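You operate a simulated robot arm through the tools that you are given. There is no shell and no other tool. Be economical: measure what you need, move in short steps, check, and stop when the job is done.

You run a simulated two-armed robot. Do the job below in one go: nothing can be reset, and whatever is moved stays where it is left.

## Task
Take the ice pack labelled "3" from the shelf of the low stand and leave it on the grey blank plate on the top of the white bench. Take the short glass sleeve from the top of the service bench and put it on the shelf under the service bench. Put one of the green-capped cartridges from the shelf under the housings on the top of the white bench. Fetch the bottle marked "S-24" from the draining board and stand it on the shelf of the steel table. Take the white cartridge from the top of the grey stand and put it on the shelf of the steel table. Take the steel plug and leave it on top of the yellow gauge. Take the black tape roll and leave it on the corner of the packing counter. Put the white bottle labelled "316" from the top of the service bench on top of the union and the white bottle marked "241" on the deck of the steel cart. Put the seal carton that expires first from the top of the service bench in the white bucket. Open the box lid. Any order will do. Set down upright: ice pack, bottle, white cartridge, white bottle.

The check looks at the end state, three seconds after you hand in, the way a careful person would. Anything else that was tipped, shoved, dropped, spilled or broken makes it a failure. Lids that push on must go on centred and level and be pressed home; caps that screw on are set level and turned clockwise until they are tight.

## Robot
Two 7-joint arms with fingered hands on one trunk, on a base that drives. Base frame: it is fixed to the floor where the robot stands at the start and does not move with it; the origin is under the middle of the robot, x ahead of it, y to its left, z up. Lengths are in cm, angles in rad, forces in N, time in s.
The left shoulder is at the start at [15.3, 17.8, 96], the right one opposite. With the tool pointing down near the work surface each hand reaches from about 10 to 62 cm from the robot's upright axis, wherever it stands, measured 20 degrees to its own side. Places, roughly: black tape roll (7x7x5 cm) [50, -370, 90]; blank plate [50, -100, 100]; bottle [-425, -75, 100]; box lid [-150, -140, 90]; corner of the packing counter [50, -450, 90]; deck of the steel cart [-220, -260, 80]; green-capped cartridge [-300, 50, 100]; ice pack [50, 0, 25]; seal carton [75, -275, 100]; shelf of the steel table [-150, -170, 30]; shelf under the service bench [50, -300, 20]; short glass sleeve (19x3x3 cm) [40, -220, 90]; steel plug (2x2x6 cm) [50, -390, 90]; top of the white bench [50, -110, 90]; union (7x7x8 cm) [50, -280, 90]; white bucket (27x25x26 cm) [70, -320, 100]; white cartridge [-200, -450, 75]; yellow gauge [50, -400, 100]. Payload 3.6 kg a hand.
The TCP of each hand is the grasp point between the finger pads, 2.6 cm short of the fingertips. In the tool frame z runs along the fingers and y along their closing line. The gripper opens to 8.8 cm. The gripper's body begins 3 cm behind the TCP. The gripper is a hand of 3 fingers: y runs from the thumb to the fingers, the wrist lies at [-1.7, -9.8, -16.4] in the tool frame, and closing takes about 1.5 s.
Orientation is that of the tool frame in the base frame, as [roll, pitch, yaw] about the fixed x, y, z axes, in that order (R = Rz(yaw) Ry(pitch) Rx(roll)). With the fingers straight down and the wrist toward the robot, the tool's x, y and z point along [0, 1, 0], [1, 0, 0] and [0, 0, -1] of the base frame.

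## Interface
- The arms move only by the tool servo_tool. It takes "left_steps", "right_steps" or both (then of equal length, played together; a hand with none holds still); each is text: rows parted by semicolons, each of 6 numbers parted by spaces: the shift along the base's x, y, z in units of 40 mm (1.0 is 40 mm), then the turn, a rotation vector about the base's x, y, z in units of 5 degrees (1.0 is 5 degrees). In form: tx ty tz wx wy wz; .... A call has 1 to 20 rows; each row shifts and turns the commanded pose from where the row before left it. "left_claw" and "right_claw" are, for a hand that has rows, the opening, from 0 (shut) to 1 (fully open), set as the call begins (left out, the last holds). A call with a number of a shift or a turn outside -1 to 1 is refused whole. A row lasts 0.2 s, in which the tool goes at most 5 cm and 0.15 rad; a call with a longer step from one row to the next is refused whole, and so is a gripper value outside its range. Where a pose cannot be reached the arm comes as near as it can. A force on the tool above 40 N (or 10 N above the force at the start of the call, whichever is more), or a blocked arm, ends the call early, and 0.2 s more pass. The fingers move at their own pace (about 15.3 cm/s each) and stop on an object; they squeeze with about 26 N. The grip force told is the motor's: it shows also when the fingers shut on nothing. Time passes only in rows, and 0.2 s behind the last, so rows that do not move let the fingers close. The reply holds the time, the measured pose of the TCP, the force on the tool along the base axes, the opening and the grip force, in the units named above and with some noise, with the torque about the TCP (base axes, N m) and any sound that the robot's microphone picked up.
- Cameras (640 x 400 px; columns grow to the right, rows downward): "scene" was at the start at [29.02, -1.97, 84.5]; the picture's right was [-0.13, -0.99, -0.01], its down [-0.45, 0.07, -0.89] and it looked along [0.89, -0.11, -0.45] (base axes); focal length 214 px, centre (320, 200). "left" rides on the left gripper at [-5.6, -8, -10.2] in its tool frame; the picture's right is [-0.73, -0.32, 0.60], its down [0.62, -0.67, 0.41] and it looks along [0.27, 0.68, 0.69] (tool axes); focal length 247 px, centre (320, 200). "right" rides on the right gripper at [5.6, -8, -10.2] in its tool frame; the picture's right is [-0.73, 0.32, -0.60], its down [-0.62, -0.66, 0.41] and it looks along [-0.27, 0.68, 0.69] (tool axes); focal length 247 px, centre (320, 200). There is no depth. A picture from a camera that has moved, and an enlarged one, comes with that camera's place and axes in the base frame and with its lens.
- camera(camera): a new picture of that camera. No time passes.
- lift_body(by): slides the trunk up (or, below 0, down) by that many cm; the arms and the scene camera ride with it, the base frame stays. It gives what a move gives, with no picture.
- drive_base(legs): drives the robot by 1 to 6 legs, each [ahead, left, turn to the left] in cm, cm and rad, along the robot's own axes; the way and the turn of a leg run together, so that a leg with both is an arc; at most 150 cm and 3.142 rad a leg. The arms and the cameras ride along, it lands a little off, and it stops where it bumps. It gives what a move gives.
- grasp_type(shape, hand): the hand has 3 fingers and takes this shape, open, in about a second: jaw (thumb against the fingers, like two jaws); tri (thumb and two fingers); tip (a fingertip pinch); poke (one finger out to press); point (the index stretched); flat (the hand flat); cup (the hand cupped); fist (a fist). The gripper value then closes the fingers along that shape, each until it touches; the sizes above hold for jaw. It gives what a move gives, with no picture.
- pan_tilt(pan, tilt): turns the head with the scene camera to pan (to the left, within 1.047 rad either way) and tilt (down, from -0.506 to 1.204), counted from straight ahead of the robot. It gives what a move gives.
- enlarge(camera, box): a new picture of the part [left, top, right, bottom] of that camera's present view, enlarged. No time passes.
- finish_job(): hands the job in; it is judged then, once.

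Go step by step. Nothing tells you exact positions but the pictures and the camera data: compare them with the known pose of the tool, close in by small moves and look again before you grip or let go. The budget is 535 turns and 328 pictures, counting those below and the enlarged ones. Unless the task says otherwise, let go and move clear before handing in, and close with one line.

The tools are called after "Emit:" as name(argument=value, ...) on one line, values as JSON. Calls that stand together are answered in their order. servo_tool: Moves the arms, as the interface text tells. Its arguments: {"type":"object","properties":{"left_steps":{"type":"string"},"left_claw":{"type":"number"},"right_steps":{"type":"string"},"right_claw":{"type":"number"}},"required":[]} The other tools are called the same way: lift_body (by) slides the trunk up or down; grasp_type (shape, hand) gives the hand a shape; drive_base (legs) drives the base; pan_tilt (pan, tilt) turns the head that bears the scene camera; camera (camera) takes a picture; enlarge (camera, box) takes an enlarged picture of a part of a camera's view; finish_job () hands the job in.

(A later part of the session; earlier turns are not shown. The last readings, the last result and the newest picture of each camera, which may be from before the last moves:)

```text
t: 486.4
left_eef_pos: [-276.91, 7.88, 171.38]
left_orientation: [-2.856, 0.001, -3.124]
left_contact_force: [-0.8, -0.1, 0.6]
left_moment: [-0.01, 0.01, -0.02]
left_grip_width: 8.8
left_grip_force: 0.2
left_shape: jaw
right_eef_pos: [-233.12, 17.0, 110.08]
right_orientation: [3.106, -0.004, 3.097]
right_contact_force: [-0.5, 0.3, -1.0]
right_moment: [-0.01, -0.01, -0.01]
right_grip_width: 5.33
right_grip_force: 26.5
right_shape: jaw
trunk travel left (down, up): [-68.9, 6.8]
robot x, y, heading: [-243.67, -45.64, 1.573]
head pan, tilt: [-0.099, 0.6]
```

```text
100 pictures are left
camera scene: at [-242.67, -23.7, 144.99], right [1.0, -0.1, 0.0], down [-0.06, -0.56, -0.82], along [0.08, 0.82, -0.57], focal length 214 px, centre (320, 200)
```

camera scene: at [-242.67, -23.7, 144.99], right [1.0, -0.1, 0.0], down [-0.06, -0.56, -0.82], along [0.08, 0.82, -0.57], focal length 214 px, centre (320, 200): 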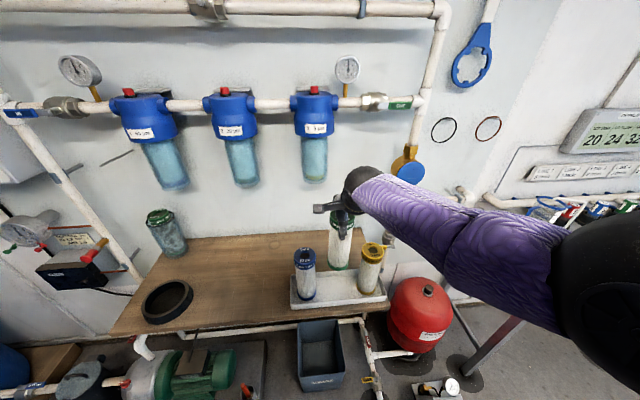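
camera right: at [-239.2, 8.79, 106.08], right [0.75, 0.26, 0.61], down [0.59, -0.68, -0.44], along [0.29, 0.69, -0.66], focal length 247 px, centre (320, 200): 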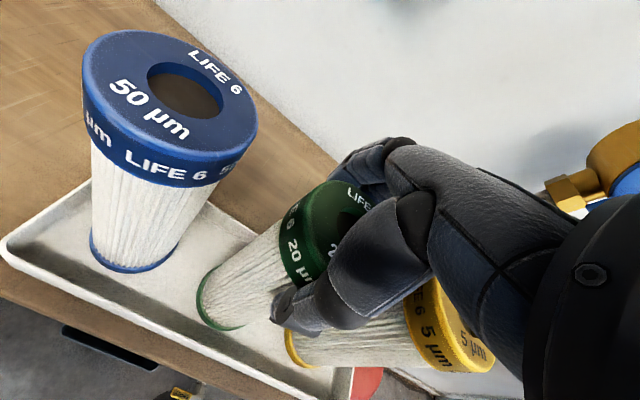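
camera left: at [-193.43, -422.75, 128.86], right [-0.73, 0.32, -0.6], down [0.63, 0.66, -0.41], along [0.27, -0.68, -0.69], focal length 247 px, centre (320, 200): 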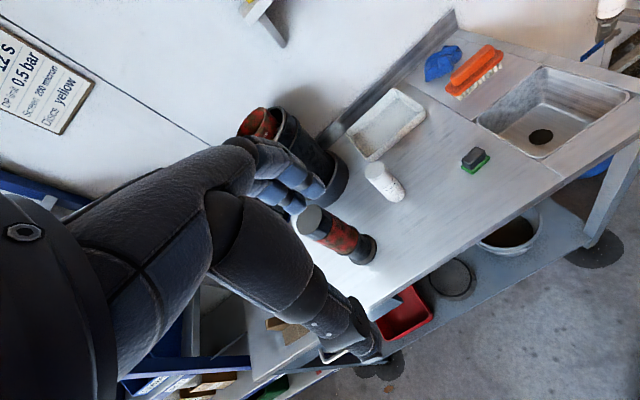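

The green cartridge is out. I'll back away, level the left hand and head for the draining board to take S-24 with the left hand on the same trip.

Emit:
drive_base(legs=[[-28, 0, 0], [0, 0, 1.57], [70, 0, 0]])

Emit:
servo_tool(left_steps="0 0 -1 0 0.82 0; 0 0 -1 0 0.82 0; 0 0 -1 0 0.82 0; 0 0 -1 0 0.82 0; 0 0 -1 0 0 0; 0 0 -1 0 0 0; 0 0 -0.5 0 0 0")

Emit:
pan_tilt(pan=0.0, tilt=0.4)

Emit:
camera(camera="scene")

```text
t: 495.5
left_eef_pos: [-367.01, -105.26, 171.4]
left_orientation: [-2.857, 0.001, -1.56]
left_contact_force: [0.5, 0.0, 0.8]
left_moment: [-0.03, -0.01, 0.0]
left_grip_width: 8.8
left_grip_force: 0.0
left_shape: jaw
right_eef_pos: [-375.88, -61.57, 110.1]
right_orientation: [3.103, -0.005, -1.621]
right_contact_force: [0.1, -0.3, -1.5]
right_moment: [-0.03, -0.01, -0.02]
right_grip_width: 5.31
right_grip_force: 25.5
right_shape: jaw
trunk travel left (down, up): [-68.9, 6.8]
robot x, y, heading: [-313.66, -72.08, 3.138]
head pan, tilt: [-0.099, 0.6]
```

```text
t: 497.1
left_eef_pos: [-366.78, -105.12, 145.36]
left_orientation: [-3.141, 0.003, -1.559]
left_contact_force: [0.0, -0.3, 0.3]
left_moment: [-0.02, 0.0, 0.0]
left_grip_width: 8.78
left_grip_force: 0.0
left_shape: jaw
right_eef_pos: [-375.94, -61.5, 110.18]
right_orientation: [3.105, -0.004, -1.622]
right_contact_force: [0.1, 1.1, -1.2]
right_moment: [-0.02, -0.03, -0.03]
right_grip_width: 5.31
right_grip_force: 26.0
right_shape: jaw
trunk travel left (down, up): [-68.9, 6.8]
robot x, y, heading: [-313.09, -72.13, 3.14]
head pan, tilt: [-0.099, 0.6]
```

```text
t: 497.9
left_eef_pos: [-366.7, -105.15, 145.46]
left_orientation: [3.14, 0.005, -1.56]
left_contact_force: [-0.2, 0.0, 0.1]
left_moment: [-0.03, 0.03, 0.01]
left_grip_width: 8.78
left_grip_force: 0.0
left_shape: jaw
right_eef_pos: [-375.79, -61.52, 110.05]
right_orientation: [3.105, -0.006, -1.622]
right_contact_force: [-0.5, -0.9, -1.3]
right_moment: [-0.02, -0.02, -0.01]
right_grip_width: 5.3
right_grip_force: 25.9
right_shape: jaw
trunk travel left (down, up): [-68.9, 6.8]
robot x, y, heading: [-313.06, -72.52, 3.134]
head pan, tilt: [0.0, 0.4]
```

```text
99 pictures are left
camera scene: at [-335.83, -72.0, 146.82], right [0.01, 1.0, 0.0], down [0.39, 0.0, -0.92], along [-0.92, 0.01, -0.39], focal length 214 px, centre (320, 200)
```

scene: 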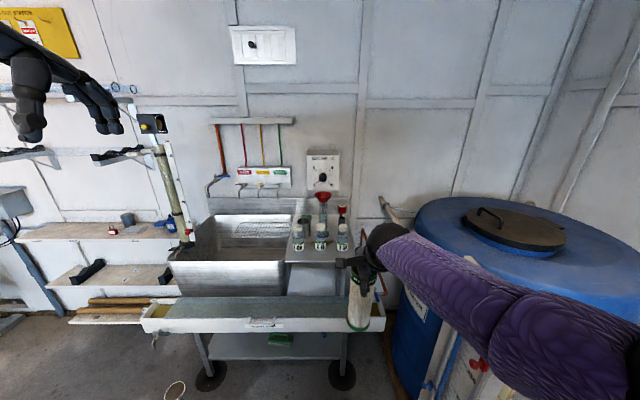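

Emit:
enlarge(camera="scene", box=[270, 170, 390, 270])

```text
4.00 times, centred on (330, 220) of scene
camera zoom: at [-335.83, -72.0, 146.82], right [0.01, 1.0, 0.0], down [0.39, 0.0, -0.92], along [-0.92, 0.01, -0.39], focal length 858 px, centre (280, 120)
```

zoom: 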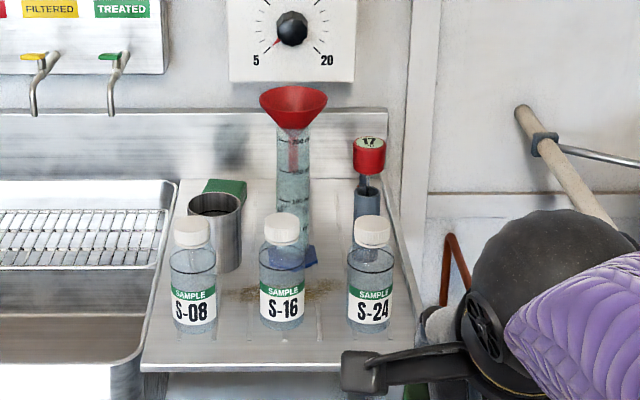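

S-24 is the right-hand bottle. I'll fold the right arm (with the cartridge) closer to the body first.

Emit:
servo_tool(right_steps="1 0.1 0.3 0 0 0; 1 0.1 0.3 0 0 0; 1 0.1 0.3 0 0 0; 1 0.1 0.3 0 0 0; 1 0.1 0 0 0 0; 1 0.1 0 0 0 0; 1 0 0 0 0 0")

Emit:
drive_base(legs=[[25, -8, 0]])

Emit:
lift_body(by=-20)

Emit:
camera(camera="left")

Emit:
camera(camera="scene")

```text
t: 498.8
left_eef_pos: [-366.62, -105.23, 145.31]
left_orientation: [3.141, 0.006, -1.562]
left_contact_force: [1.1, -1.2, -0.5]
left_moment: [0.0, 0.04, 0.03]
left_grip_width: 8.82
left_grip_force: 0.1
left_shape: jaw
right_eef_pos: [-370.4, -56.63, 124.74]
right_orientation: [2.884, 0.034, -1.655]
right_contact_force: [0.7, -0.2, -1.6]
right_moment: [0.01, 0.0, 0.03]
right_grip_width: 5.27
right_grip_force: 25.9
right_shape: jaw
trunk travel left (down, up): [-68.9, 6.8]
robot x, y, heading: [-312.88, -71.96, 3.139]
head pan, tilt: [0.0, 0.4]
stopped in row 4 (right hand): the arm was blocked; the commanded pose is now the measured one
```

```text
t: 500.7
left_eef_pos: [-391.4, -97.14, 145.4]
left_orientation: [-3.141, 0.007, -1.557]
left_contact_force: [0.2, 0.0, 0.2]
left_moment: [0.0, 0.0, 0.01]
left_grip_width: 8.81
left_grip_force: 0.1
left_shape: jaw
right_eef_pos: [-395.23, -48.72, 124.75]
right_orientation: [2.884, 0.033, -1.65]
right_contact_force: [0.8, 0.2, -0.8]
right_moment: [0.0, -0.05, -0.03]
right_grip_width: 5.3
right_grip_force: 25.8
right_shape: jaw
trunk travel left (down, up): [-68.9, 6.8]
robot x, y, heading: [-338.27, -64.24, 3.139]
head pan, tilt: [0.0, 0.4]
```

```text
t: 502.8
left_eef_pos: [-391.52, -97.21, 125.26]
left_orientation: [-3.141, 0.003, -1.558]
left_contact_force: [-0.3, 0.3, 0.1]
left_moment: [0.0, 0.03, 0.04]
left_grip_width: 8.79
left_grip_force: 0.1
left_shape: jaw
right_eef_pos: [-395.62, -47.03, 104.52]
right_orientation: [2.878, 0.067, -1.667]
right_contact_force: [0.1, 0.5, -1.4]
right_moment: [0.01, -0.04, -0.02]
right_grip_width: 5.3
right_grip_force: 25.7
right_shape: jaw
trunk travel left (down, up): [-48.9, 26.8]
robot x, y, heading: [-338.43, -63.81, 3.141]
head pan, tilt: [0.0, 0.4]
```

```text
97 pictures are left
camera left: at [-383.6, -91.43, 135.69], right [0.31, 0.74, -0.6], down [0.67, -0.61, -0.41], along [-0.67, -0.27, -0.69], focal length 247 px, centre (320, 200)
```

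left: 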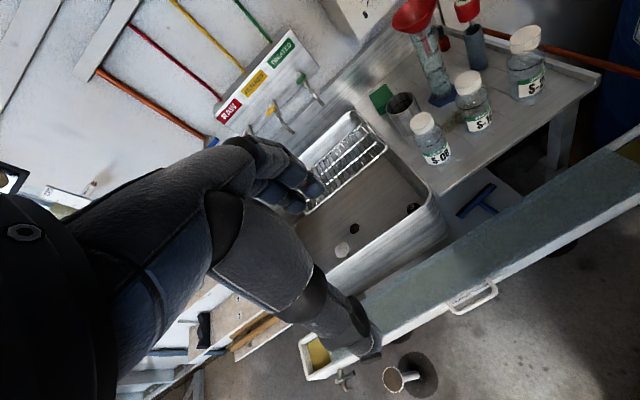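

```text
96 pictures are left
camera scene: at [-361.27, -63.94, 126.51], right [0.0, 1.0, 0.0], down [0.39, 0.0, -0.92], along [-0.92, 0.0, -0.39], focal length 214 px, centre (320, 200)
```

scene: 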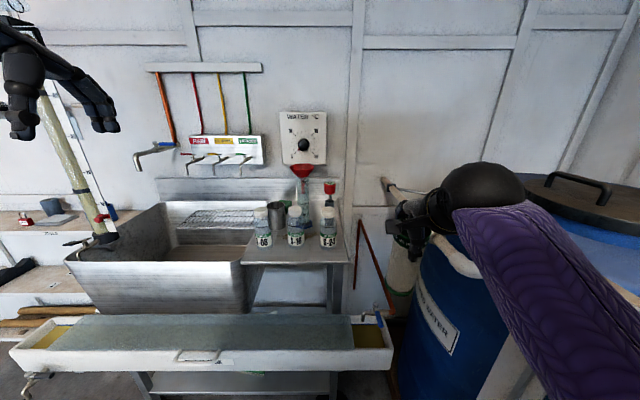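

S-24's cap top is at (-416, -62.3, 100.8). Raising the right hand with the cartridge well clear, and bringing the left hand towards the bottle.

Emit:
servo_tool(right_steps="0 0 1 0 0 0; 0 0 1 0 0 0; 0 0 1 0 0 0; 0 0 1 0 0 0; 0 0 1 0 0 0; 0 0 1 0 0 0; 0 0 1 0 0 0; 0 0 1 0 0 0", left_steps="0 1 0 0 0 0; 0 1 0 0 0 0; 0 1 0 0 0 0; 0 1 0 0 0 0; 0 1 0 0 0 0; 0 1 0 0 0 0; 0 1 -0.3 0 0 0; 0 1 -0.3 0 0 0")

Emit:
camera(camera="scene")

```text
t: 504.6
left_eef_pos: [-391.64, -65.05, 122.91]
left_orientation: [-3.14, 0.003, -1.556]
left_contact_force: [-0.2, 0.1, 0.3]
left_moment: [-0.02, 0.04, 0.02]
left_grip_width: 8.81
left_grip_force: 0.1
left_shape: jaw
right_eef_pos: [-395.26, -48.74, 136.93]
right_orientation: [2.888, 0.033, -1.65]
right_contact_force: [-0.5, 0.2, -0.4]
right_moment: [-0.02, -0.01, 0.02]
right_grip_width: 5.26
right_grip_force: 26.2
right_shape: jaw
trunk travel left (down, up): [-48.9, 26.8]
robot x, y, heading: [-338.04, -63.95, 3.136]
head pan, tilt: [0.0, 0.4]
```

```text
95 pictures are left
camera scene: at [-361.27, -63.82, 126.49], right [0.0, 1.0, 0.0], down [0.39, 0.0, -0.92], along [-0.92, 0.0, -0.39], focal length 214 px, centre (320, 200)
```

scene: 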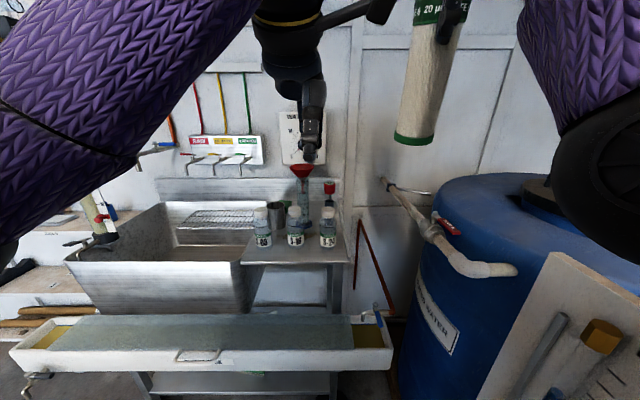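

Emit:
drive_base(legs=[[20, -2.5, 0]])

Emit:
servo_tool(left_steps="-0.5 0 -0.5 0 0 0; -0.5 0 -0.5 0 0 0; 0 0 -0.7 0 0 0; 0 0 -0.7 0 0 0")

Emit:
camera(camera="left")

Emit:
camera(camera="scene")

```text
t: 506.3
left_eef_pos: [-412.52, -62.6, 122.88]
left_orientation: [-3.141, 0.004, -1.559]
left_contact_force: [-1.0, -0.6, 0.5]
left_moment: [0.01, 0.0, 0.02]
left_grip_width: 8.79
left_grip_force: 0.1
left_shape: jaw
right_eef_pos: [-416.24, -46.21, 136.83]
right_orientation: [2.886, 0.034, -1.654]
right_contact_force: [-1.1, 1.2, -1.4]
right_moment: [-0.02, 0.0, -0.04]
right_grip_width: 5.28
right_grip_force: 25.9
right_shape: jaw
trunk travel left (down, up): [-48.9, 26.8]
robot x, y, heading: [-358.99, -61.41, 3.131]
head pan, tilt: [0.0, 0.4]
```

```text
t: 507.3
left_eef_pos: [-416.43, -62.51, 113.39]
left_orientation: [3.142, 0.007, -1.559]
left_contact_force: [-0.3, -0.3, -0.4]
left_moment: [-0.02, -0.02, -0.01]
left_grip_width: 8.79
left_grip_force: 0.0
left_shape: jaw
right_eef_pos: [-416.03, -46.13, 136.94]
right_orientation: [2.887, 0.035, -1.652]
right_contact_force: [0.2, 0.5, -2.1]
right_moment: [0.0, 0.01, 0.0]
right_grip_width: 5.3
right_grip_force: 26.0
right_shape: jaw
trunk travel left (down, up): [-48.9, 26.8]
robot x, y, heading: [-358.9, -61.6, 3.135]
head pan, tilt: [0.0, 0.4]
```

```text
94 pictures are left
camera left: at [-408.46, -56.73, 123.66], right [0.31, 0.74, -0.6], down [0.67, -0.61, -0.41], along [-0.67, -0.27, -0.69], focal length 247 px, centre (320, 200)
```

left: 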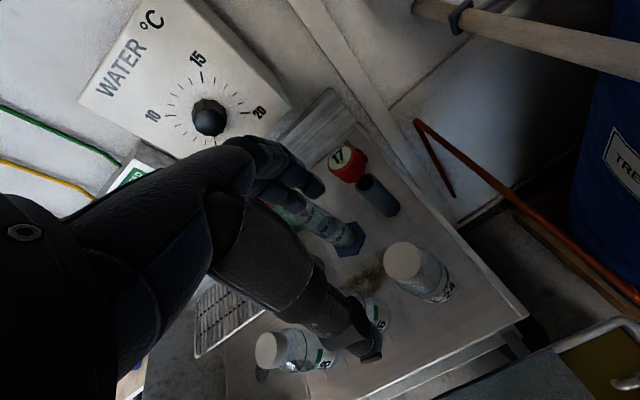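

```text
93 pictures are left
camera scene: at [-382.09, -61.37, 126.48], right [0.0, 1.0, 0.0], down [0.39, 0.0, -0.92], along [-0.92, 0.0, -0.39], focal length 214 px, centre (320, 200)
```

scene: 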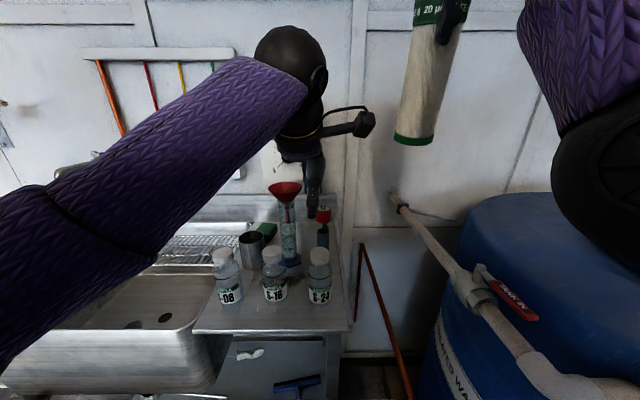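

Emit:
servo_tool(left_steps="-0.3 0.27 -0.5 0 0 0; 0 0 -0.9 0 0 0; 0 0 -0.9 0 0 0; 0 0 -0.6 0 0 0", left_claw=0.75)

Emit:
camera(camera="left")

Emit:
enlarge(camera="scene", box=[220, 140, 400, 320])

```text
t: 508.3
left_eef_pos: [-417.52, -61.73, 101.7]
left_orientation: [-3.141, 0.004, -1.559]
left_contact_force: [0.5, -0.2, 0.5]
left_moment: [0.01, -0.02, 0.01]
left_grip_width: 6.63
left_grip_force: 0.0
left_shape: jaw
right_eef_pos: [-415.96, -46.25, 136.97]
right_orientation: [2.887, 0.033, -1.652]
right_contact_force: [-0.5, -0.6, -0.8]
right_moment: [0.0, -0.04, 0.0]
right_grip_width: 5.27
right_grip_force: 25.9
right_shape: jaw
trunk travel left (down, up): [-48.9, 26.8]
robot x, y, heading: [-359.18, -61.42, 3.135]
head pan, tilt: [0.0, 0.4]
```

```text
92 pictures are left
camera left: at [-409.59, -56.08, 112.0], right [0.31, 0.74, -0.6], down [0.67, -0.61, -0.41], along [-0.67, -0.27, -0.69], focal length 247 px, centre (320, 200)
```

left: 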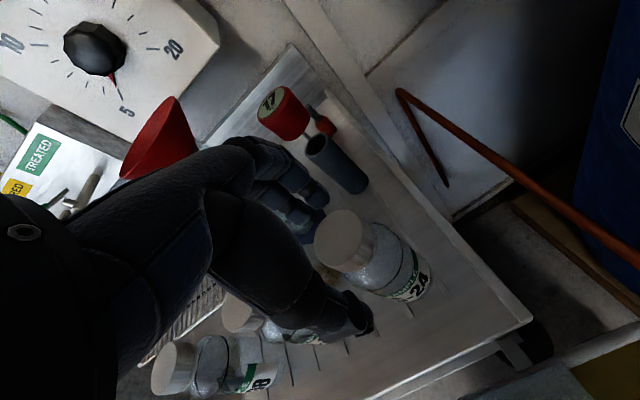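

```text
2.22 times, centred on (310, 230) of scene
camera zoom: at [-382.05, -61.38, 126.49], right [0.0, 1.0, 0.0], down [0.39, 0.0, -0.92], along [-0.92, 0.0, -0.39], focal length 477 px, centre (342, 133)
```

zoom: 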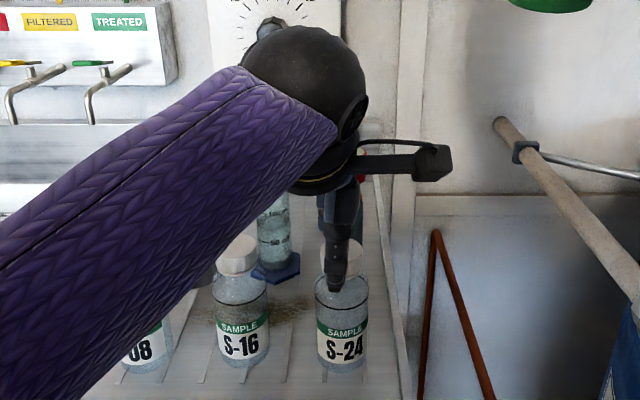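

Emit:
servo_tool(left_steps="0 0.26 0 0 0 0; 0 0 -0.35 0 0 0; 0 0 0 0 0 0")

Emit:
servo_tool(left_steps="0 0 0 0 0 0; 0 0 0 0 0 0; 0 0 0 0 0 0; 0 0 0 0 0 0; 0 0 0 0 0 0", left_claw=0)

Emit:
servo_tool(left_steps="0 0 0.4 0 0 0; 0 0 0.7 0 0 0; 0 0 0.9 0 0 0; 0 0 0.9 0 0 0; 0 0 0.9 0 0 0")

Emit:
camera(camera="scene")

```text
t: 509.1
left_eef_pos: [-417.68, -60.67, 100.4]
left_orientation: [-3.14, 0.004, -1.56]
left_contact_force: [0.2, -0.6, 0.6]
left_moment: [0.02, -0.03, 0.01]
left_grip_width: 6.64
left_grip_force: 0.1
left_shape: jaw
right_eef_pos: [-416.08, -46.13, 136.92]
right_orientation: [2.887, 0.034, -1.652]
right_contact_force: [0.8, 1.2, -0.9]
right_moment: [-0.01, -0.03, 0.0]
right_grip_width: 5.28
right_grip_force: 25.8
right_shape: jaw
trunk travel left (down, up): [-48.9, 26.8]
robot x, y, heading: [-358.94, -61.38, 3.137]
head pan, tilt: [0.0, 0.4]
```

```text
t: 510.3
left_eef_pos: [-417.51, -60.77, 100.45]
left_orientation: [-3.141, 0.005, -1.56]
left_contact_force: [0.0, -0.5, -0.4]
left_moment: [-0.01, -0.02, 0.01]
left_grip_width: 2.64
left_grip_force: 26.1
left_shape: jaw
right_eef_pos: [-416.06, -46.34, 136.87]
right_orientation: [2.887, 0.033, -1.653]
right_contact_force: [-0.1, 0.3, -1.8]
right_moment: [0.04, -0.05, -0.01]
right_grip_width: 5.26
right_grip_force: 25.8
right_shape: jaw
trunk travel left (down, up): [-48.9, 26.8]
robot x, y, heading: [-359.02, -61.26, 3.135]
head pan, tilt: [0.0, 0.4]
```

```text
t: 511.5
left_eef_pos: [-417.46, -60.7, 115.44]
left_orientation: [3.141, 0.005, -1.561]
left_contact_force: [-0.1, -0.8, -1.1]
left_moment: [0.0, 0.0, -0.02]
left_grip_width: 2.64
left_grip_force: 25.8
left_shape: jaw
right_eef_pos: [-415.99, -46.16, 136.91]
right_orientation: [2.887, 0.034, -1.652]
right_contact_force: [-1.1, 0.5, -0.6]
right_moment: [0.01, -0.01, -0.02]
right_grip_width: 5.25
right_grip_force: 26.2
right_shape: jaw
trunk travel left (down, up): [-48.9, 26.8]
robot x, y, heading: [-358.93, -61.19, 3.139]
head pan, tilt: [0.0, 0.4]
```

```text
90 pictures are left
camera scene: at [-382.04, -61.37, 126.49], right [0.0, 1.0, 0.0], down [0.39, 0.0, -0.92], along [-0.92, 0.0, -0.39], focal length 214 px, centre (320, 200)
```

scene: 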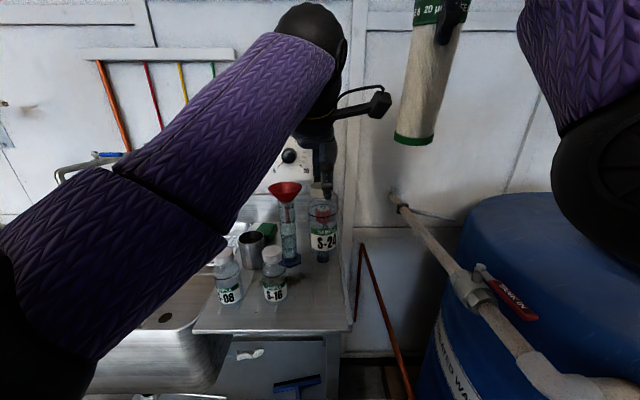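

S-24 is held. With both hands loaded, I'll set the green cartridge on the white bench first: backing out, raising, turning and driving back along the room.

Emit:
drive_base(legs=[[-30, 0, 0], [0, 0, 1.57], [0, 0, 1.57], [140, 0, 0], [140, 0, 0]])

Emit:
lift_body(by=12)

Emit:
pan_tilt(pan=-0.3, tilt=0.5)

Emit:
camera(camera="scene")

```text
t: 534.7
left_eef_pos: [12.76, -44.66, 115.39]
left_orientation: [-3.141, 0.007, 1.635]
left_contact_force: [-0.2, -0.1, 0.2]
left_moment: [0.02, 0.0, -0.02]
left_grip_width: 2.6
left_grip_force: 25.9
left_shape: jaw
right_eef_pos: [12.07, -59.12, 136.96]
right_orientation: [2.885, 0.033, 1.544]
right_contact_force: [0.3, 0.5, -1.0]
right_moment: [0.02, -0.02, 0.01]
right_grip_width: 5.21
right_grip_force: 26.6
right_shape: jaw
trunk travel left (down, up): [-48.9, 26.8]
robot x, y, heading: [-46.04, -47.01, 0.045]
head pan, tilt: [0.0, 0.4]
```

```text
t: 536.2
left_eef_pos: [12.85, -44.59, 127.41]
left_orientation: [3.141, 0.006, 1.636]
left_contact_force: [0.2, 0.8, -0.1]
left_moment: [-0.03, 0.01, 0.0]
left_grip_width: 2.57
left_grip_force: 25.7
left_shape: jaw
right_eef_pos: [12.02, -59.15, 148.86]
right_orientation: [2.886, 0.035, 1.542]
right_contact_force: [-0.5, 0.5, -1.8]
right_moment: [0.03, 0.02, 0.03]
right_grip_width: 5.2
right_grip_force: 25.8
right_shape: jaw
trunk travel left (down, up): [-60.9, 14.8]
robot x, y, heading: [-45.89, -46.99, 0.049]
head pan, tilt: [0.0, 0.4]
```

```text
t: 537.0
left_eef_pos: [12.79, -44.63, 127.36]
left_orientation: [-3.141, 0.005, 1.637]
left_contact_force: [0.0, -1.2, -0.7]
left_moment: [0.02, 0.0, -0.02]
left_grip_width: 2.56
left_grip_force: 26.2
left_shape: jaw
right_eef_pos: [12.11, -59.09, 148.9]
right_orientation: [2.887, 0.034, 1.543]
right_contact_force: [0.5, -0.2, -2.0]
right_moment: [-0.01, 0.0, 0.01]
right_grip_width: 5.23
right_grip_force: 26.3
right_shape: jaw
trunk travel left (down, up): [-60.9, 14.8]
robot x, y, heading: [-45.78, -47.37, 0.051]
head pan, tilt: [-0.3, 0.499]
```

```text
89 pictures are left
camera scene: at [-23.8, -48.59, 137.87], right [-0.25, -0.97, 0.0], down [-0.46, 0.12, -0.88], along [0.85, -0.22, -0.48], focal length 214 px, centre (320, 200)
```

scene: 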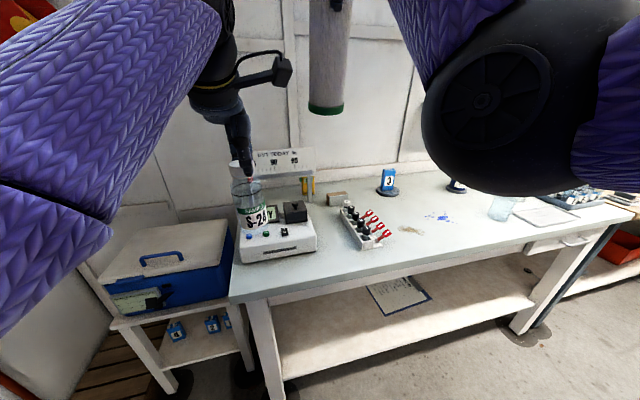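

Emit:
drive_base(legs=[[0, -66, -0.05], [19, 0, 0]])

Emit:
servo_tool(right_steps="-0.2 0 -0.7 0 0.75 0; -0.2 0 -0.7 0 0.75 0; -0.2 0 -0.7 0 0.75 0; -0.2 0 -0.7 0 0.7 0; 0 0 -0.7 0 0 0")

Emit:
camera(camera="scene")

Emit:
camera(camera="right")

```text
t: 541.6
left_eef_pos: [33.57, -109.84, 127.36]
left_orientation: [-3.141, 0.005, 1.6]
left_contact_force: [0.1, 1.2, -1.0]
left_moment: [-0.01, 0.0, 0.0]
left_grip_width: 2.58
left_grip_force: 25.2
left_shape: jaw
right_eef_pos: [32.26, -124.17, 148.88]
right_orientation: [2.887, 0.032, 1.506]
right_contact_force: [-0.4, 0.1, -1.1]
right_moment: [0.04, 0.01, 0.01]
right_grip_width: 5.2
right_grip_force: 26.1
right_shape: jaw
trunk travel left (down, up): [-60.9, 14.8]
robot x, y, heading: [-25.12, -110.32, 0.013]
head pan, tilt: [-0.3, 0.499]
```

```text
t: 542.8
left_eef_pos: [33.47, -109.75, 127.28]
left_orientation: [3.141, 0.004, 1.598]
left_contact_force: [0.4, 0.3, -1.0]
left_moment: [0.02, -0.01, 0.0]
left_grip_width: 2.58
left_grip_force: 25.9
left_shape: jaw
right_eef_pos: [28.9, -124.04, 134.61]
right_orientation: [-3.141, 0.049, 1.517]
right_contact_force: [0.2, -0.1, -1.6]
right_moment: [0.01, 0.0, 0.03]
right_grip_width: 5.2
right_grip_force: 26.4
right_shape: jaw
trunk travel left (down, up): [-60.9, 14.8]
robot x, y, heading: [-25.01, -110.29, 0.013]
head pan, tilt: [-0.3, 0.499]
```

```text
88 pictures are left
camera scene: at [-3.18, -112.42, 137.86], right [-0.28, -0.96, 0.0], down [-0.46, 0.14, -0.88], along [0.84, -0.25, -0.48], focal length 214 px, centre (320, 200)
```

scene: 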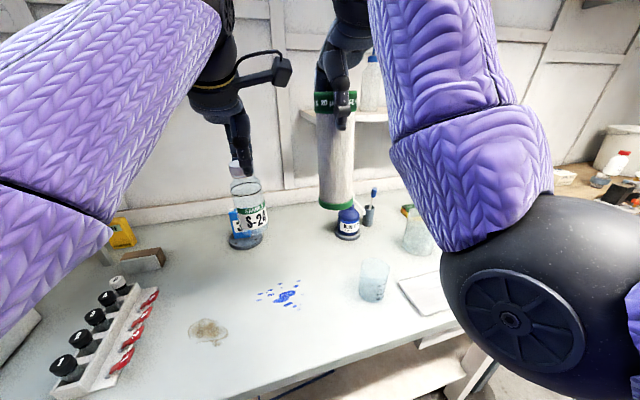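

```text
87 pictures are left
camera right: at [21.26, -117.6, 144.52], right [0.28, -0.72, 0.63], down [-0.7, -0.61, -0.38], along [0.66, -0.34, -0.67], focal length 247 px, centre (320, 200)
```

right: 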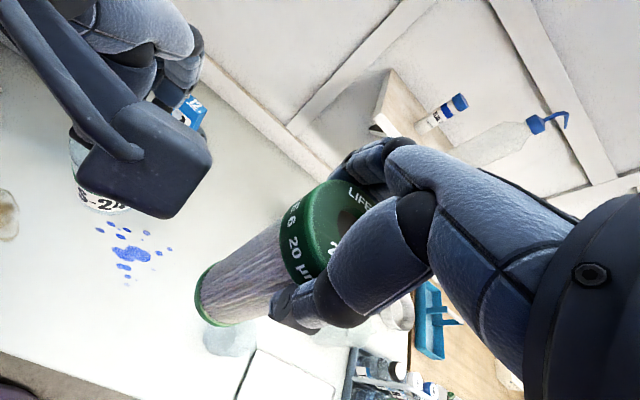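

Emit:
servo_tool(right_steps="0 0 -0.9 0 0 0; 0 0 -0.9 0 0 0; 0 0 -0.9 0 0 0; 0 0 -0.9 0 0 0; 0 0 -0.9 0 0 0; 0 0 -0.9 0 0 0; 0 0 -0.25 0 0 0")

Emit:
camera(camera="scene")

```text
t: 544.4
left_eef_pos: [33.46, -109.83, 127.43]
left_orientation: [-3.141, 0.005, 1.598]
left_contact_force: [-0.3, -0.9, -0.6]
left_moment: [-0.02, 0.0, -0.03]
left_grip_width: 2.56
left_grip_force: 25.7
left_shape: jaw
right_eef_pos: [30.15, -125.78, 113.83]
right_orientation: [3.109, 0.066, 1.497]
right_contact_force: [0.4, 0.1, -0.3]
right_moment: [-0.02, -0.01, 0.01]
right_grip_width: 5.22
right_grip_force: 26.4
right_shape: jaw
trunk travel left (down, up): [-60.9, 14.8]
robot x, y, heading: [-24.81, -110.37, 0.014]
head pan, tilt: [-0.3, 0.499]
```

```text
86 pictures are left
camera scene: at [-3.19, -112.39, 137.87], right [-0.28, -0.96, 0.0], down [-0.46, 0.14, -0.88], along [0.84, -0.25, -0.48], focal length 214 px, centre (320, 200)
```

scene: 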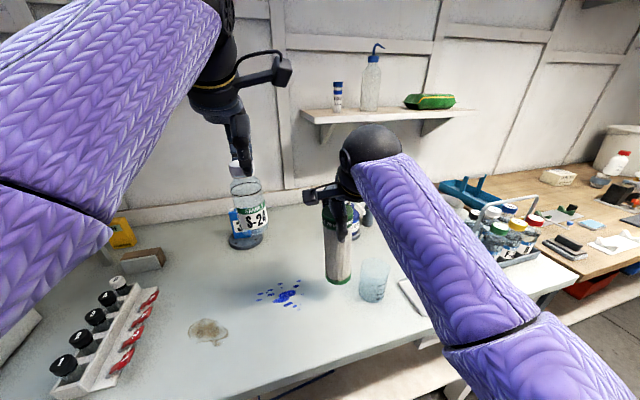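

Emit:
servo_tool(right_steps="-0.4 0.4 0 0 0 0; -0.4 0.3 0 0 0 0; 0 0 -0.5 0 0 0; 0 0 -0.25 0 0 0; 0 0 -0.1 0 0 0; 0 0 -0.08 0 0 0")

Emit:
enlarge(camera="scene", box=[250, 160, 430, 320])

```text
t: 545.2
left_eef_pos: [33.5, -109.94, 127.32]
left_orientation: [-3.142, 0.005, 1.599]
left_contact_force: [-0.2, 0.5, -0.8]
left_moment: [-0.02, -0.02, -0.02]
left_grip_width: 2.57
left_grip_force: 25.6
left_shape: jaw
right_eef_pos: [30.92, -125.82, 117.91]
right_orientation: [2.99, 0.105, 1.464]
right_contact_force: [-0.6, 0.2, -1.0]
right_moment: [-0.01, 0.02, -0.04]
right_grip_width: 5.22
right_grip_force: 26.5
right_shape: jaw
trunk travel left (down, up): [-60.9, 14.8]
robot x, y, heading: [-24.77, -109.96, 0.01]
head pan, tilt: [-0.3, 0.499]
stopped in row 3 (right hand): the arm was blocked; the commanded pose is now the measured one
```

```text
2.50 times, centred on (340, 240) of scene
camera zoom: at [-3.17, -112.46, 137.86], right [-0.28, -0.96, 0.0], down [-0.46, 0.14, -0.88], along [0.84, -0.25, -0.48], focal length 536 px, centre (270, 100)
```

zoom: 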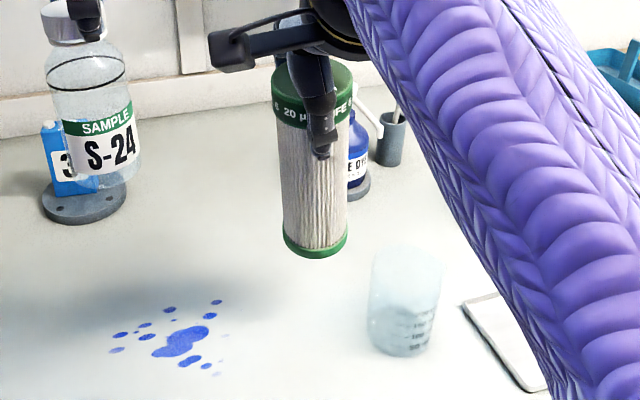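

The arm is too folded. I'll back the base off 12 cm and reach out more instead.

Emit:
drive_base(legs=[[-13, 3, 0]])

Emit:
servo_tool(right_steps="0.7 0 0 0.45 0.53 0; 0.7 0 0 0.45 0.53 0; 0.7 0 0 0.45 0.53 0; 0.4 0 -0.5 0 0 0; 0 0 -0.8 0 0 0; 0 0 -0.3 0 0 0")

Emit:
enlarge(camera="scene", box=[250, 160, 430, 320])

```text
t: 546.5
left_eef_pos: [20.5, -106.96, 127.43]
left_orientation: [3.141, 0.004, 1.599]
left_contact_force: [-0.1, 0.3, -1.0]
left_moment: [0.01, 0.01, 0.02]
left_grip_width: 2.57
left_grip_force: 26.2
left_shape: jaw
right_eef_pos: [18.04, -122.8, 117.79]
right_orientation: [2.99, 0.106, 1.464]
right_contact_force: [-0.9, 0.6, -1.1]
right_moment: [0.04, 0.03, 0.01]
right_grip_width: 5.2
right_grip_force: 25.6
right_shape: jaw
trunk travel left (down, up): [-60.9, 14.8]
robot x, y, heading: [-37.65, -106.9, 0.012]
head pan, tilt: [-0.3, 0.499]
```

```text
t: 547.9
left_eef_pos: [20.65, -106.92, 127.25]
left_orientation: [3.141, 0.005, 1.598]
left_contact_force: [0.8, 0.4, -0.5]
left_moment: [0.03, -0.02, -0.01]
left_grip_width: 2.57
left_grip_force: 26.5
left_shape: jaw
right_eef_pos: [27.91, -122.72, 111.29]
right_orientation: [-3.141, 0.001, 1.472]
right_contact_force: [0.2, 0.3, -1.5]
right_moment: [0.04, 0.0, 0.01]
right_grip_width: 5.2
right_grip_force: 25.7
right_shape: jaw
trunk travel left (down, up): [-60.9, 14.8]
robot x, y, heading: [-37.91, -107.0, 0.013]
head pan, tilt: [-0.3, 0.499]
```

```text
2.50 times, centred on (340, 240) of scene
camera zoom: at [-16.02, -109.54, 137.86], right [-0.28, -0.96, 0.0], down [-0.46, 0.14, -0.88], along [0.84, -0.25, -0.48], focal length 536 px, centre (270, 100)
```

zoom: 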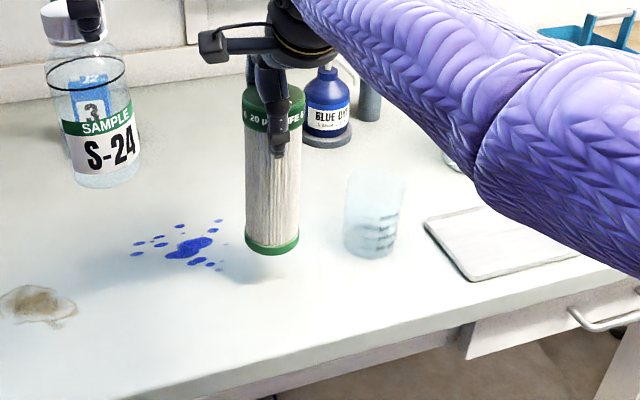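

Emit:
servo_tool(right_steps="0 -0.2 0 0 0 0; 0 0 -0.15 0 0 0; 0 0 -0.1 0 0 0; 0 0 -0.06 0 0 0; 0 0 -0.06 0 0 0")

```text
t: 549.1
left_eef_pos: [20.52, -106.87, 127.29]
left_orientation: [-3.14, 0.005, 1.599]
left_contact_force: [-0.7, -0.1, -0.2]
left_moment: [0.0, 0.0, 0.02]
left_grip_width: 2.57
left_grip_force: 25.6
left_shape: jaw
right_eef_pos: [27.94, -123.61, 109.84]
right_orientation: [3.141, 0.001, 1.472]
right_contact_force: [0.4, -0.1, -1.2]
right_moment: [0.01, -0.02, -0.01]
right_grip_width: 5.21
right_grip_force: 26.1
right_shape: jaw
trunk travel left (down, up): [-60.9, 14.8]
robot x, y, heading: [-37.82, -106.92, 0.011]
head pan, tilt: [-0.3, 0.499]
```

Emit:
servo_tool(right_steps="0 0 -0.07 0 0 0; 0 0 -0.06 0 0 0; 0 0 -0.06 0 0 0; 0 0 -0.05 0 0 0")

```text
t: 550.1
left_eef_pos: [20.65, -106.97, 127.37]
left_orientation: [-3.141, 0.005, 1.599]
left_contact_force: [0.1, 0.2, -1.1]
left_moment: [-0.04, 0.0, 0.02]
left_grip_width: 2.56
left_grip_force: 26.1
left_shape: jaw
right_eef_pos: [27.99, -123.64, 109.01]
right_orientation: [-3.141, 0.002, 1.473]
right_contact_force: [-0.2, 0.1, -1.8]
right_moment: [-0.02, 0.0, 0.0]
right_grip_width: 5.2
right_grip_force: 26.3
right_shape: jaw
trunk travel left (down, up): [-60.9, 14.8]
robot x, y, heading: [-38.06, -107.31, 0.018]
head pan, tilt: [-0.3, 0.499]
```

Emit:
enlarge(camera="scene", box=[280, 180, 400, 280])

Emit:
servo_tool(right_steps="0 0 -0.06 0 0 0; 0 0 -0.06 0 0 0; 0 0 -0.05 0 0 0; 0 0 -0.05 0 0 0")

```text
4.00 times, centred on (340, 230) of scene
camera zoom: at [-16.07, -109.53, 137.87], right [-0.28, -0.96, 0.0], down [-0.46, 0.14, -0.88], along [0.84, -0.25, -0.48], focal length 858 px, centre (240, 80)
```

zoom: 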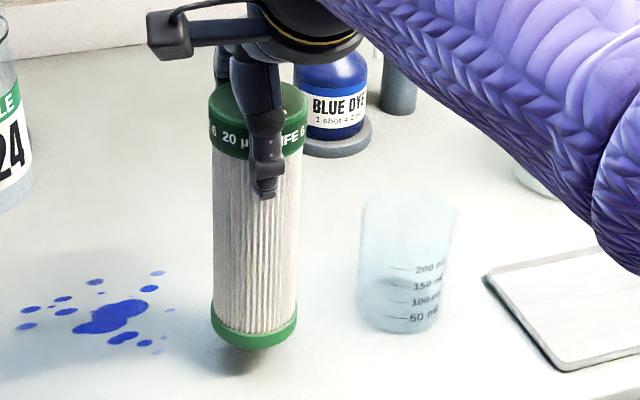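

```text
t: 551.1
left_eef_pos: [20.61, -107.03, 127.24]
left_orientation: [-3.141, 0.005, 1.598]
left_contact_force: [0.0, 0.6, -0.7]
left_moment: [0.0, 0.01, 0.0]
left_grip_width: 2.58
left_grip_force: 26.6
left_shape: jaw
right_eef_pos: [28.03, -123.74, 108.27]
right_orientation: [-3.14, 0.001, 1.474]
right_contact_force: [0.1, 0.7, -2.3]
right_moment: [0.01, 0.02, -0.03]
right_grip_width: 5.22
right_grip_force: 26.3
right_shape: jaw
trunk travel left (down, up): [-60.9, 14.8]
robot x, y, heading: [-38.08, -107.13, 0.016]
head pan, tilt: [-0.3, 0.499]
```

Emit:
servo_tool(right_steps="0 0 -0.07 0 0 0; 0 0 -0.07 0 0 0; 0 0 -0.07 0 0 0; 0 0 -0.07 0 0 0; 0 0 -0.07 0 0 0")

```text
t: 552.3
left_eef_pos: [20.66, -106.98, 127.32]
left_orientation: [-3.14, 0.006, 1.598]
left_contact_force: [-0.1, 0.6, -0.7]
left_moment: [-0.01, 0.0, -0.03]
left_grip_width: 2.62
left_grip_force: 26.2
left_shape: jaw
right_eef_pos: [28.02, -123.72, 106.81]
right_orientation: [-3.14, 0.002, 1.473]
right_contact_force: [0.5, -0.3, -1.6]
right_moment: [-0.01, -0.03, 0.0]
right_grip_width: 5.19
right_grip_force: 26.1
right_shape: jaw
trunk travel left (down, up): [-60.9, 14.8]
robot x, y, heading: [-37.67, -106.86, 0.014]
head pan, tilt: [-0.3, 0.499]
```

Emit:
enlarge(camera="scene", box=[280, 180, 400, 280])

```text
4.00 times, centred on (340, 230) of scene
camera zoom: at [-16.07, -109.54, 137.87], right [-0.28, -0.96, 0.0], down [-0.46, 0.14, -0.88], along [0.84, -0.25, -0.48], focal length 858 px, centre (240, 80)
```

zoom: 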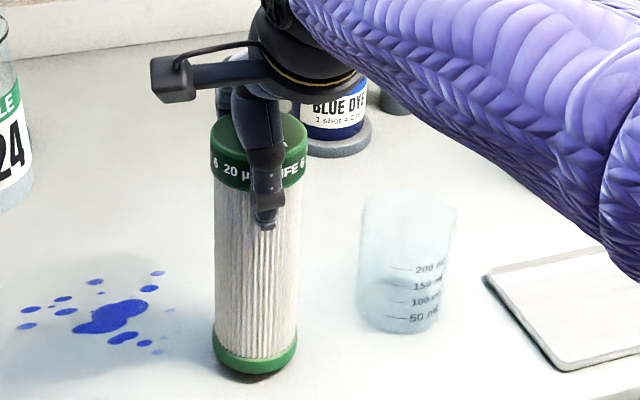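

Emit:
servo_tool(right_steps="0 0 -0.06 0 0 0; 0 0 -0.06 0 0 0; 0 0 -0.05 0 0 0; 0 0 -0.05 0 0 0")

```text
t: 553.3
left_eef_pos: [20.58, -107.07, 127.34]
left_orientation: [-3.14, 0.004, 1.599]
left_contact_force: [0.3, 0.1, -1.1]
left_moment: [0.02, -0.01, -0.01]
left_grip_width: 2.58
left_grip_force: 25.9
left_shape: jaw
right_eef_pos: [27.96, -123.63, 105.81]
right_orientation: [-3.142, 0.002, 1.472]
right_contact_force: [-0.5, 0.1, -0.6]
right_moment: [0.0, 0.0, 0.03]
right_grip_width: 5.18
right_grip_force: 25.9
right_shape: jaw
trunk travel left (down, up): [-60.9, 14.8]
robot x, y, heading: [-38.02, -106.9, 0.012]
head pan, tilt: [-0.3, 0.499]
```

Emit:
servo_tool(right_steps="0 0 -0.06 0 0 0; 0 0 -0.05 0 0 0; 0 0 -0.05 0 0 0; 0 0 -0.04 0 0 0")

```text
t: 554.3
left_eef_pos: [20.26, -106.91, 127.52]
left_orientation: [3.139, 0.005, 1.6]
left_contact_force: [-0.2, 0.6, 0.2]
left_moment: [0.01, 0.01, 0.01]
left_grip_width: 2.58
left_grip_force: 25.9
left_shape: jaw
right_eef_pos: [28.05, -123.53, 105.59]
right_orientation: [3.13, 0.0, 1.474]
right_contact_force: [-6.4, 1.8, 27.5]
right_moment: [0.04, 0.18, -0.02]
right_grip_width: 5.07
right_grip_force: 26.0
right_shape: jaw
trunk travel left (down, up): [-60.9, 14.8]
robot x, y, heading: [-37.49, -107.05, 0.011]
head pan, tilt: [-0.3, 0.499]
```

Contact. Easing off, releasing and lifting clear.

Emit:
servo_tool(right_steps="0 0 0.07 0 0 0; 0 0 0 0 0 0")

Emit:
servo_tool(right_steps="0 0 0 0 0 0; 0 0 0 0 0 0; 0 0 0 0 0 0; 0 0 0 0 0 0; 0 0 0 0 0 0", right_claw=1)

Emit:
servo_tool(right_steps="0 0 0.4 0 0 0; 0 0 0.6 0 0 0; 0 0 0.9 0 0 0; 0 0 0.9 0 0 0; 0 0 0.9 0 0 0")

Emit:
camera(camera="scene")

```text
t: 554.9
left_eef_pos: [20.37, -106.95, 127.5]
left_orientation: [3.141, 0.005, 1.599]
left_contact_force: [-0.6, 0.4, 0.2]
left_moment: [0.01, 0.02, -0.02]
left_grip_width: 2.58
left_grip_force: 26.2
left_shape: jaw
right_eef_pos: [27.98, -123.49, 105.57]
right_orientation: [3.134, 0.003, 1.475]
right_contact_force: [-2.5, 1.9, 20.8]
right_moment: [-0.02, -0.15, 0.03]
right_grip_width: 5.1
right_grip_force: 25.9
right_shape: jaw
trunk travel left (down, up): [-60.9, 14.8]
robot x, y, heading: [-37.82, -106.89, 0.014]
head pan, tilt: [-0.3, 0.499]
```

```text
t: 556.1
left_eef_pos: [20.65, -107.08, 127.41]
left_orientation: [-3.141, 0.006, 1.599]
left_contact_force: [-0.9, -0.5, -0.2]
left_moment: [-0.02, -0.01, -0.03]
left_grip_width: 2.6
left_grip_force: 26.1
left_shape: jaw
right_eef_pos: [27.87, -123.61, 105.25]
right_orientation: [-3.142, 0.002, 1.472]
right_contact_force: [-0.1, 0.4, 0.2]
right_moment: [0.02, -0.06, -0.02]
right_grip_width: 8.8
right_grip_force: 0.0
right_shape: jaw
trunk travel left (down, up): [-60.9, 14.8]
robot x, y, heading: [-38.02, -107.2, 0.015]
head pan, tilt: [-0.3, 0.499]
```

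```text
t: 557.3
left_eef_pos: [20.72, -107.02, 127.36]
left_orientation: [3.142, 0.005, 1.598]
left_contact_force: [-0.3, -0.2, -0.4]
left_moment: [-0.04, 0.0, -0.01]
left_grip_width: 2.6
left_grip_force: 26.3
left_shape: jaw
right_eef_pos: [28.24, -123.4, 119.97]
right_orientation: [3.14, 0.002, 1.473]
right_contact_force: [0.0, -0.4, 1.1]
right_moment: [-0.02, 0.0, -0.03]
right_grip_width: 8.81
right_grip_force: 0.0
right_shape: jaw
trunk travel left (down, up): [-60.9, 14.8]
robot x, y, heading: [-38.27, -107.49, 0.011]
head pan, tilt: [-0.3, 0.499]
```

```text
81 pictures are left
camera scene: at [-16.09, -109.51, 137.87], right [-0.28, -0.96, 0.0], down [-0.46, 0.14, -0.88], along [0.84, -0.25, -0.48], focal length 214 px, centre (320, 200)
```

scene: 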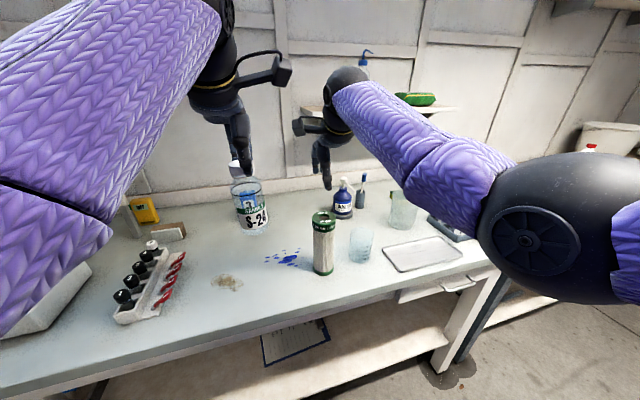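

The green cartridge stands on the white bench. Now S-24: turn to the steel table, lower, with the right hand lifted out of the way.

Emit:
drive_base(legs=[[-8, 0, 0], [0, -36, 0], [0, 0, 1.57], [0, 0, 1.56]])

Emit:
lift_body(by=-40)

Emit:
servo_tool(left_steps="0 0 0 0 0 0; 0 0 0 0 0 0; 0 0 0 0 0 0; 0 0 0 0 0 0; 0 0 0 0 0 0; 0 0 0 0 0 0; 0 0 0 0 0 0; 0 0 0 0 0 0; 0 0 0 0 0 0; 0 0 0 0 0 0", right_steps="0 0.5 1 0 0 0; 0 0.5 1 0 0 0; 0 0.5 1 0 0 0; 0 0.5 1 0 0 0; 0 0 1 0 0 0; 0 0 1 0 0 0; 0 0 1 0 0 0; 0 0 1 0 0 0; 0 0 1 0 0 0; 0 0 1 0 0 0")

Emit:
lift_body(by=-20.7)

```text
t: 568.0
left_eef_pos: [-103.89, -145.35, 127.37]
left_orientation: [-3.141, 0.006, -1.519]
left_contact_force: [-0.2, 0.2, 0.2]
left_moment: [-0.01, 0.0, -0.01]
left_grip_width: 2.52
left_grip_force: 26.1
left_shape: jaw
right_eef_pos: [-111.85, -128.95, 119.87]
right_orientation: [-3.141, 0.002, -1.645]
right_contact_force: [0.2, 0.0, 0.0]
right_moment: [0.02, 0.0, -0.02]
right_grip_width: 8.77
right_grip_force: 0.1
right_shape: jaw
trunk travel left (down, up): [-60.9, 14.8]
robot x, y, heading: [-45.46, -143.72, -3.107]
head pan, tilt: [-0.3, 0.499]
```

```text
t: 571.8
left_eef_pos: [-103.88, -145.55, 87.55]
left_orientation: [3.134, 0.002, -1.517]
left_contact_force: [1.2, 0.2, -0.4]
left_moment: [0.0, -0.01, -0.01]
left_grip_width: 2.54
left_grip_force: 26.5
left_shape: jaw
right_eef_pos: [-111.96, -129.04, 79.94]
right_orientation: [-3.141, 0.002, -1.646]
right_contact_force: [0.5, -0.2, 0.0]
right_moment: [0.0, -0.01, 0.0]
right_grip_width: 8.76
right_grip_force: 0.0
right_shape: jaw
trunk travel left (down, up): [-20.9, 54.8]
robot x, y, heading: [-45.92, -143.7, -3.111]
head pan, tilt: [-0.3, 0.499]
```

```text
t: 574.0
left_eef_pos: [-103.87, -145.49, 87.28]
left_orientation: [3.14, 0.001, -1.516]
left_contact_force: [-0.3, 0.6, -0.2]
left_moment: [0.0, -0.02, 0.0]
left_grip_width: 2.55
left_grip_force: 26.1
left_shape: jaw
right_eef_pos: [-111.59, -121.12, 120.1]
right_orientation: [3.14, 0.002, -1.646]
right_contact_force: [0.1, 0.6, -0.2]
right_moment: [0.01, -0.02, 0.02]
right_grip_width: 8.81
right_grip_force: 0.0
right_shape: jaw
trunk travel left (down, up): [-20.9, 54.8]
robot x, y, heading: [-45.45, -143.74, -3.109]
head pan, tilt: [-0.3, 0.499]
```

```text
t: 576.0
left_eef_pos: [-103.68, -145.23, 67.14]
left_orientation: [-3.14, 0.007, -1.52]
left_contact_force: [-0.4, 0.5, -0.6]
left_moment: [-0.03, -0.02, -0.02]
left_grip_width: 2.56
left_grip_force: 26.1
left_shape: jaw
right_eef_pos: [-118.9, -121.3, 92.22]
right_orientation: [-3.019, 0.022, -1.649]
right_contact_force: [3.8, -1.2, 14.6]
right_moment: [-0.15, 0.71, 0.13]
right_grip_width: 8.63
right_grip_force: 0.0
right_shape: jaw
trunk travel left (down, up): [-0.6, 75.2]
robot x, y, heading: [-44.95, -143.51, -3.11]
head pan, tilt: [-0.3, 0.499]
stopped: the force on the tool passed its limit at 48 N (the readings are from after the stop); the commanded pose is now the measured one
```

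The right hand came down onto something at the table end; lifting it off at once.

Emit:
servo_tool(right_steps="0 0 0.5 0 0 0; 0 0 1 0 0 0; 0 0 1 0 0 0; 0 0 1 0 0 0; 0.3 0 1 0 0 0")

Emit:
pan_tilt(pan=-0.2, tilt=0.2)

Emit:
camera(camera="scene")

Emit:
camera(camera="right")

```text
t: 577.2
left_eef_pos: [-103.94, -145.35, 66.96]
left_orientation: [-3.135, 0.006, -1.52]
left_contact_force: [-0.4, 0.2, -0.2]
left_moment: [0.02, 0.0, 0.0]
left_grip_width: 2.55
left_grip_force: 25.5
left_shape: jaw
right_eef_pos: [-117.27, -120.83, 109.39]
right_orientation: [-3.006, 0.022, -1.647]
right_contact_force: [-1.3, 0.2, 0.2]
right_moment: [0.03, -0.01, -0.02]
right_grip_width: 8.79
right_grip_force: 0.1
right_shape: jaw
right hand out of reach, approached as far as the arm can: row 5
trunk travel left (down, up): [-0.6, 75.2]
robot x, y, heading: [-45.71, -144.09, -3.104]
head pan, tilt: [-0.3, 0.499]
```

```text
t: 578.0
left_eef_pos: [-103.84, -145.35, 66.95]
left_orientation: [-3.138, 0.006, -1.522]
left_contact_force: [-0.2, 1.0, -1.0]
left_moment: [0.01, -0.02, 0.01]
left_grip_width: 2.58
left_grip_force: 26.1
left_shape: jaw
right_eef_pos: [-117.07, -120.63, 109.56]
right_orientation: [-3.008, 0.022, -1.648]
right_contact_force: [-0.1, 0.5, -0.9]
right_moment: [-0.01, -0.01, -0.05]
right_grip_width: 8.79
right_grip_force: 0.1
right_shape: jaw
trunk travel left (down, up): [-0.6, 75.2]
robot x, y, heading: [-45.33, -143.68, -3.11]
head pan, tilt: [-0.201, 0.201]
```

```text
80 pictures are left
camera scene: at [-76.3, -143.08, 76.21], right [0.17, 0.99, 0.0], down [0.2, -0.03, -0.98], along [-0.97, 0.16, -0.2], focal length 214 px, centre (320, 200)
```

scene: 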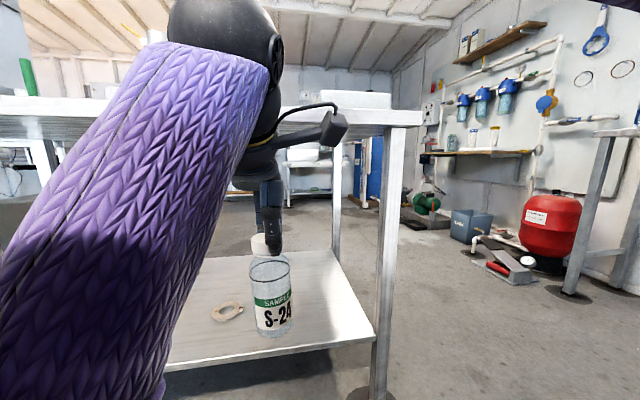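

```text
79 pictures are left
camera right: at [-111.0, -127.11, 120.53], right [-0.34, 0.75, 0.57], down [0.76, 0.57, -0.31], along [-0.55, 0.33, -0.76], focal length 247 px, centre (320, 200)
```

right: 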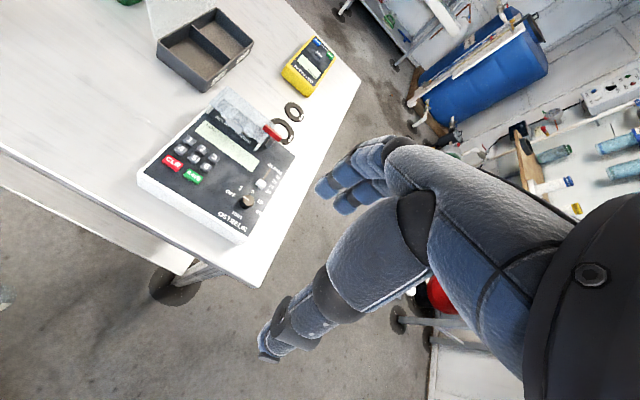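

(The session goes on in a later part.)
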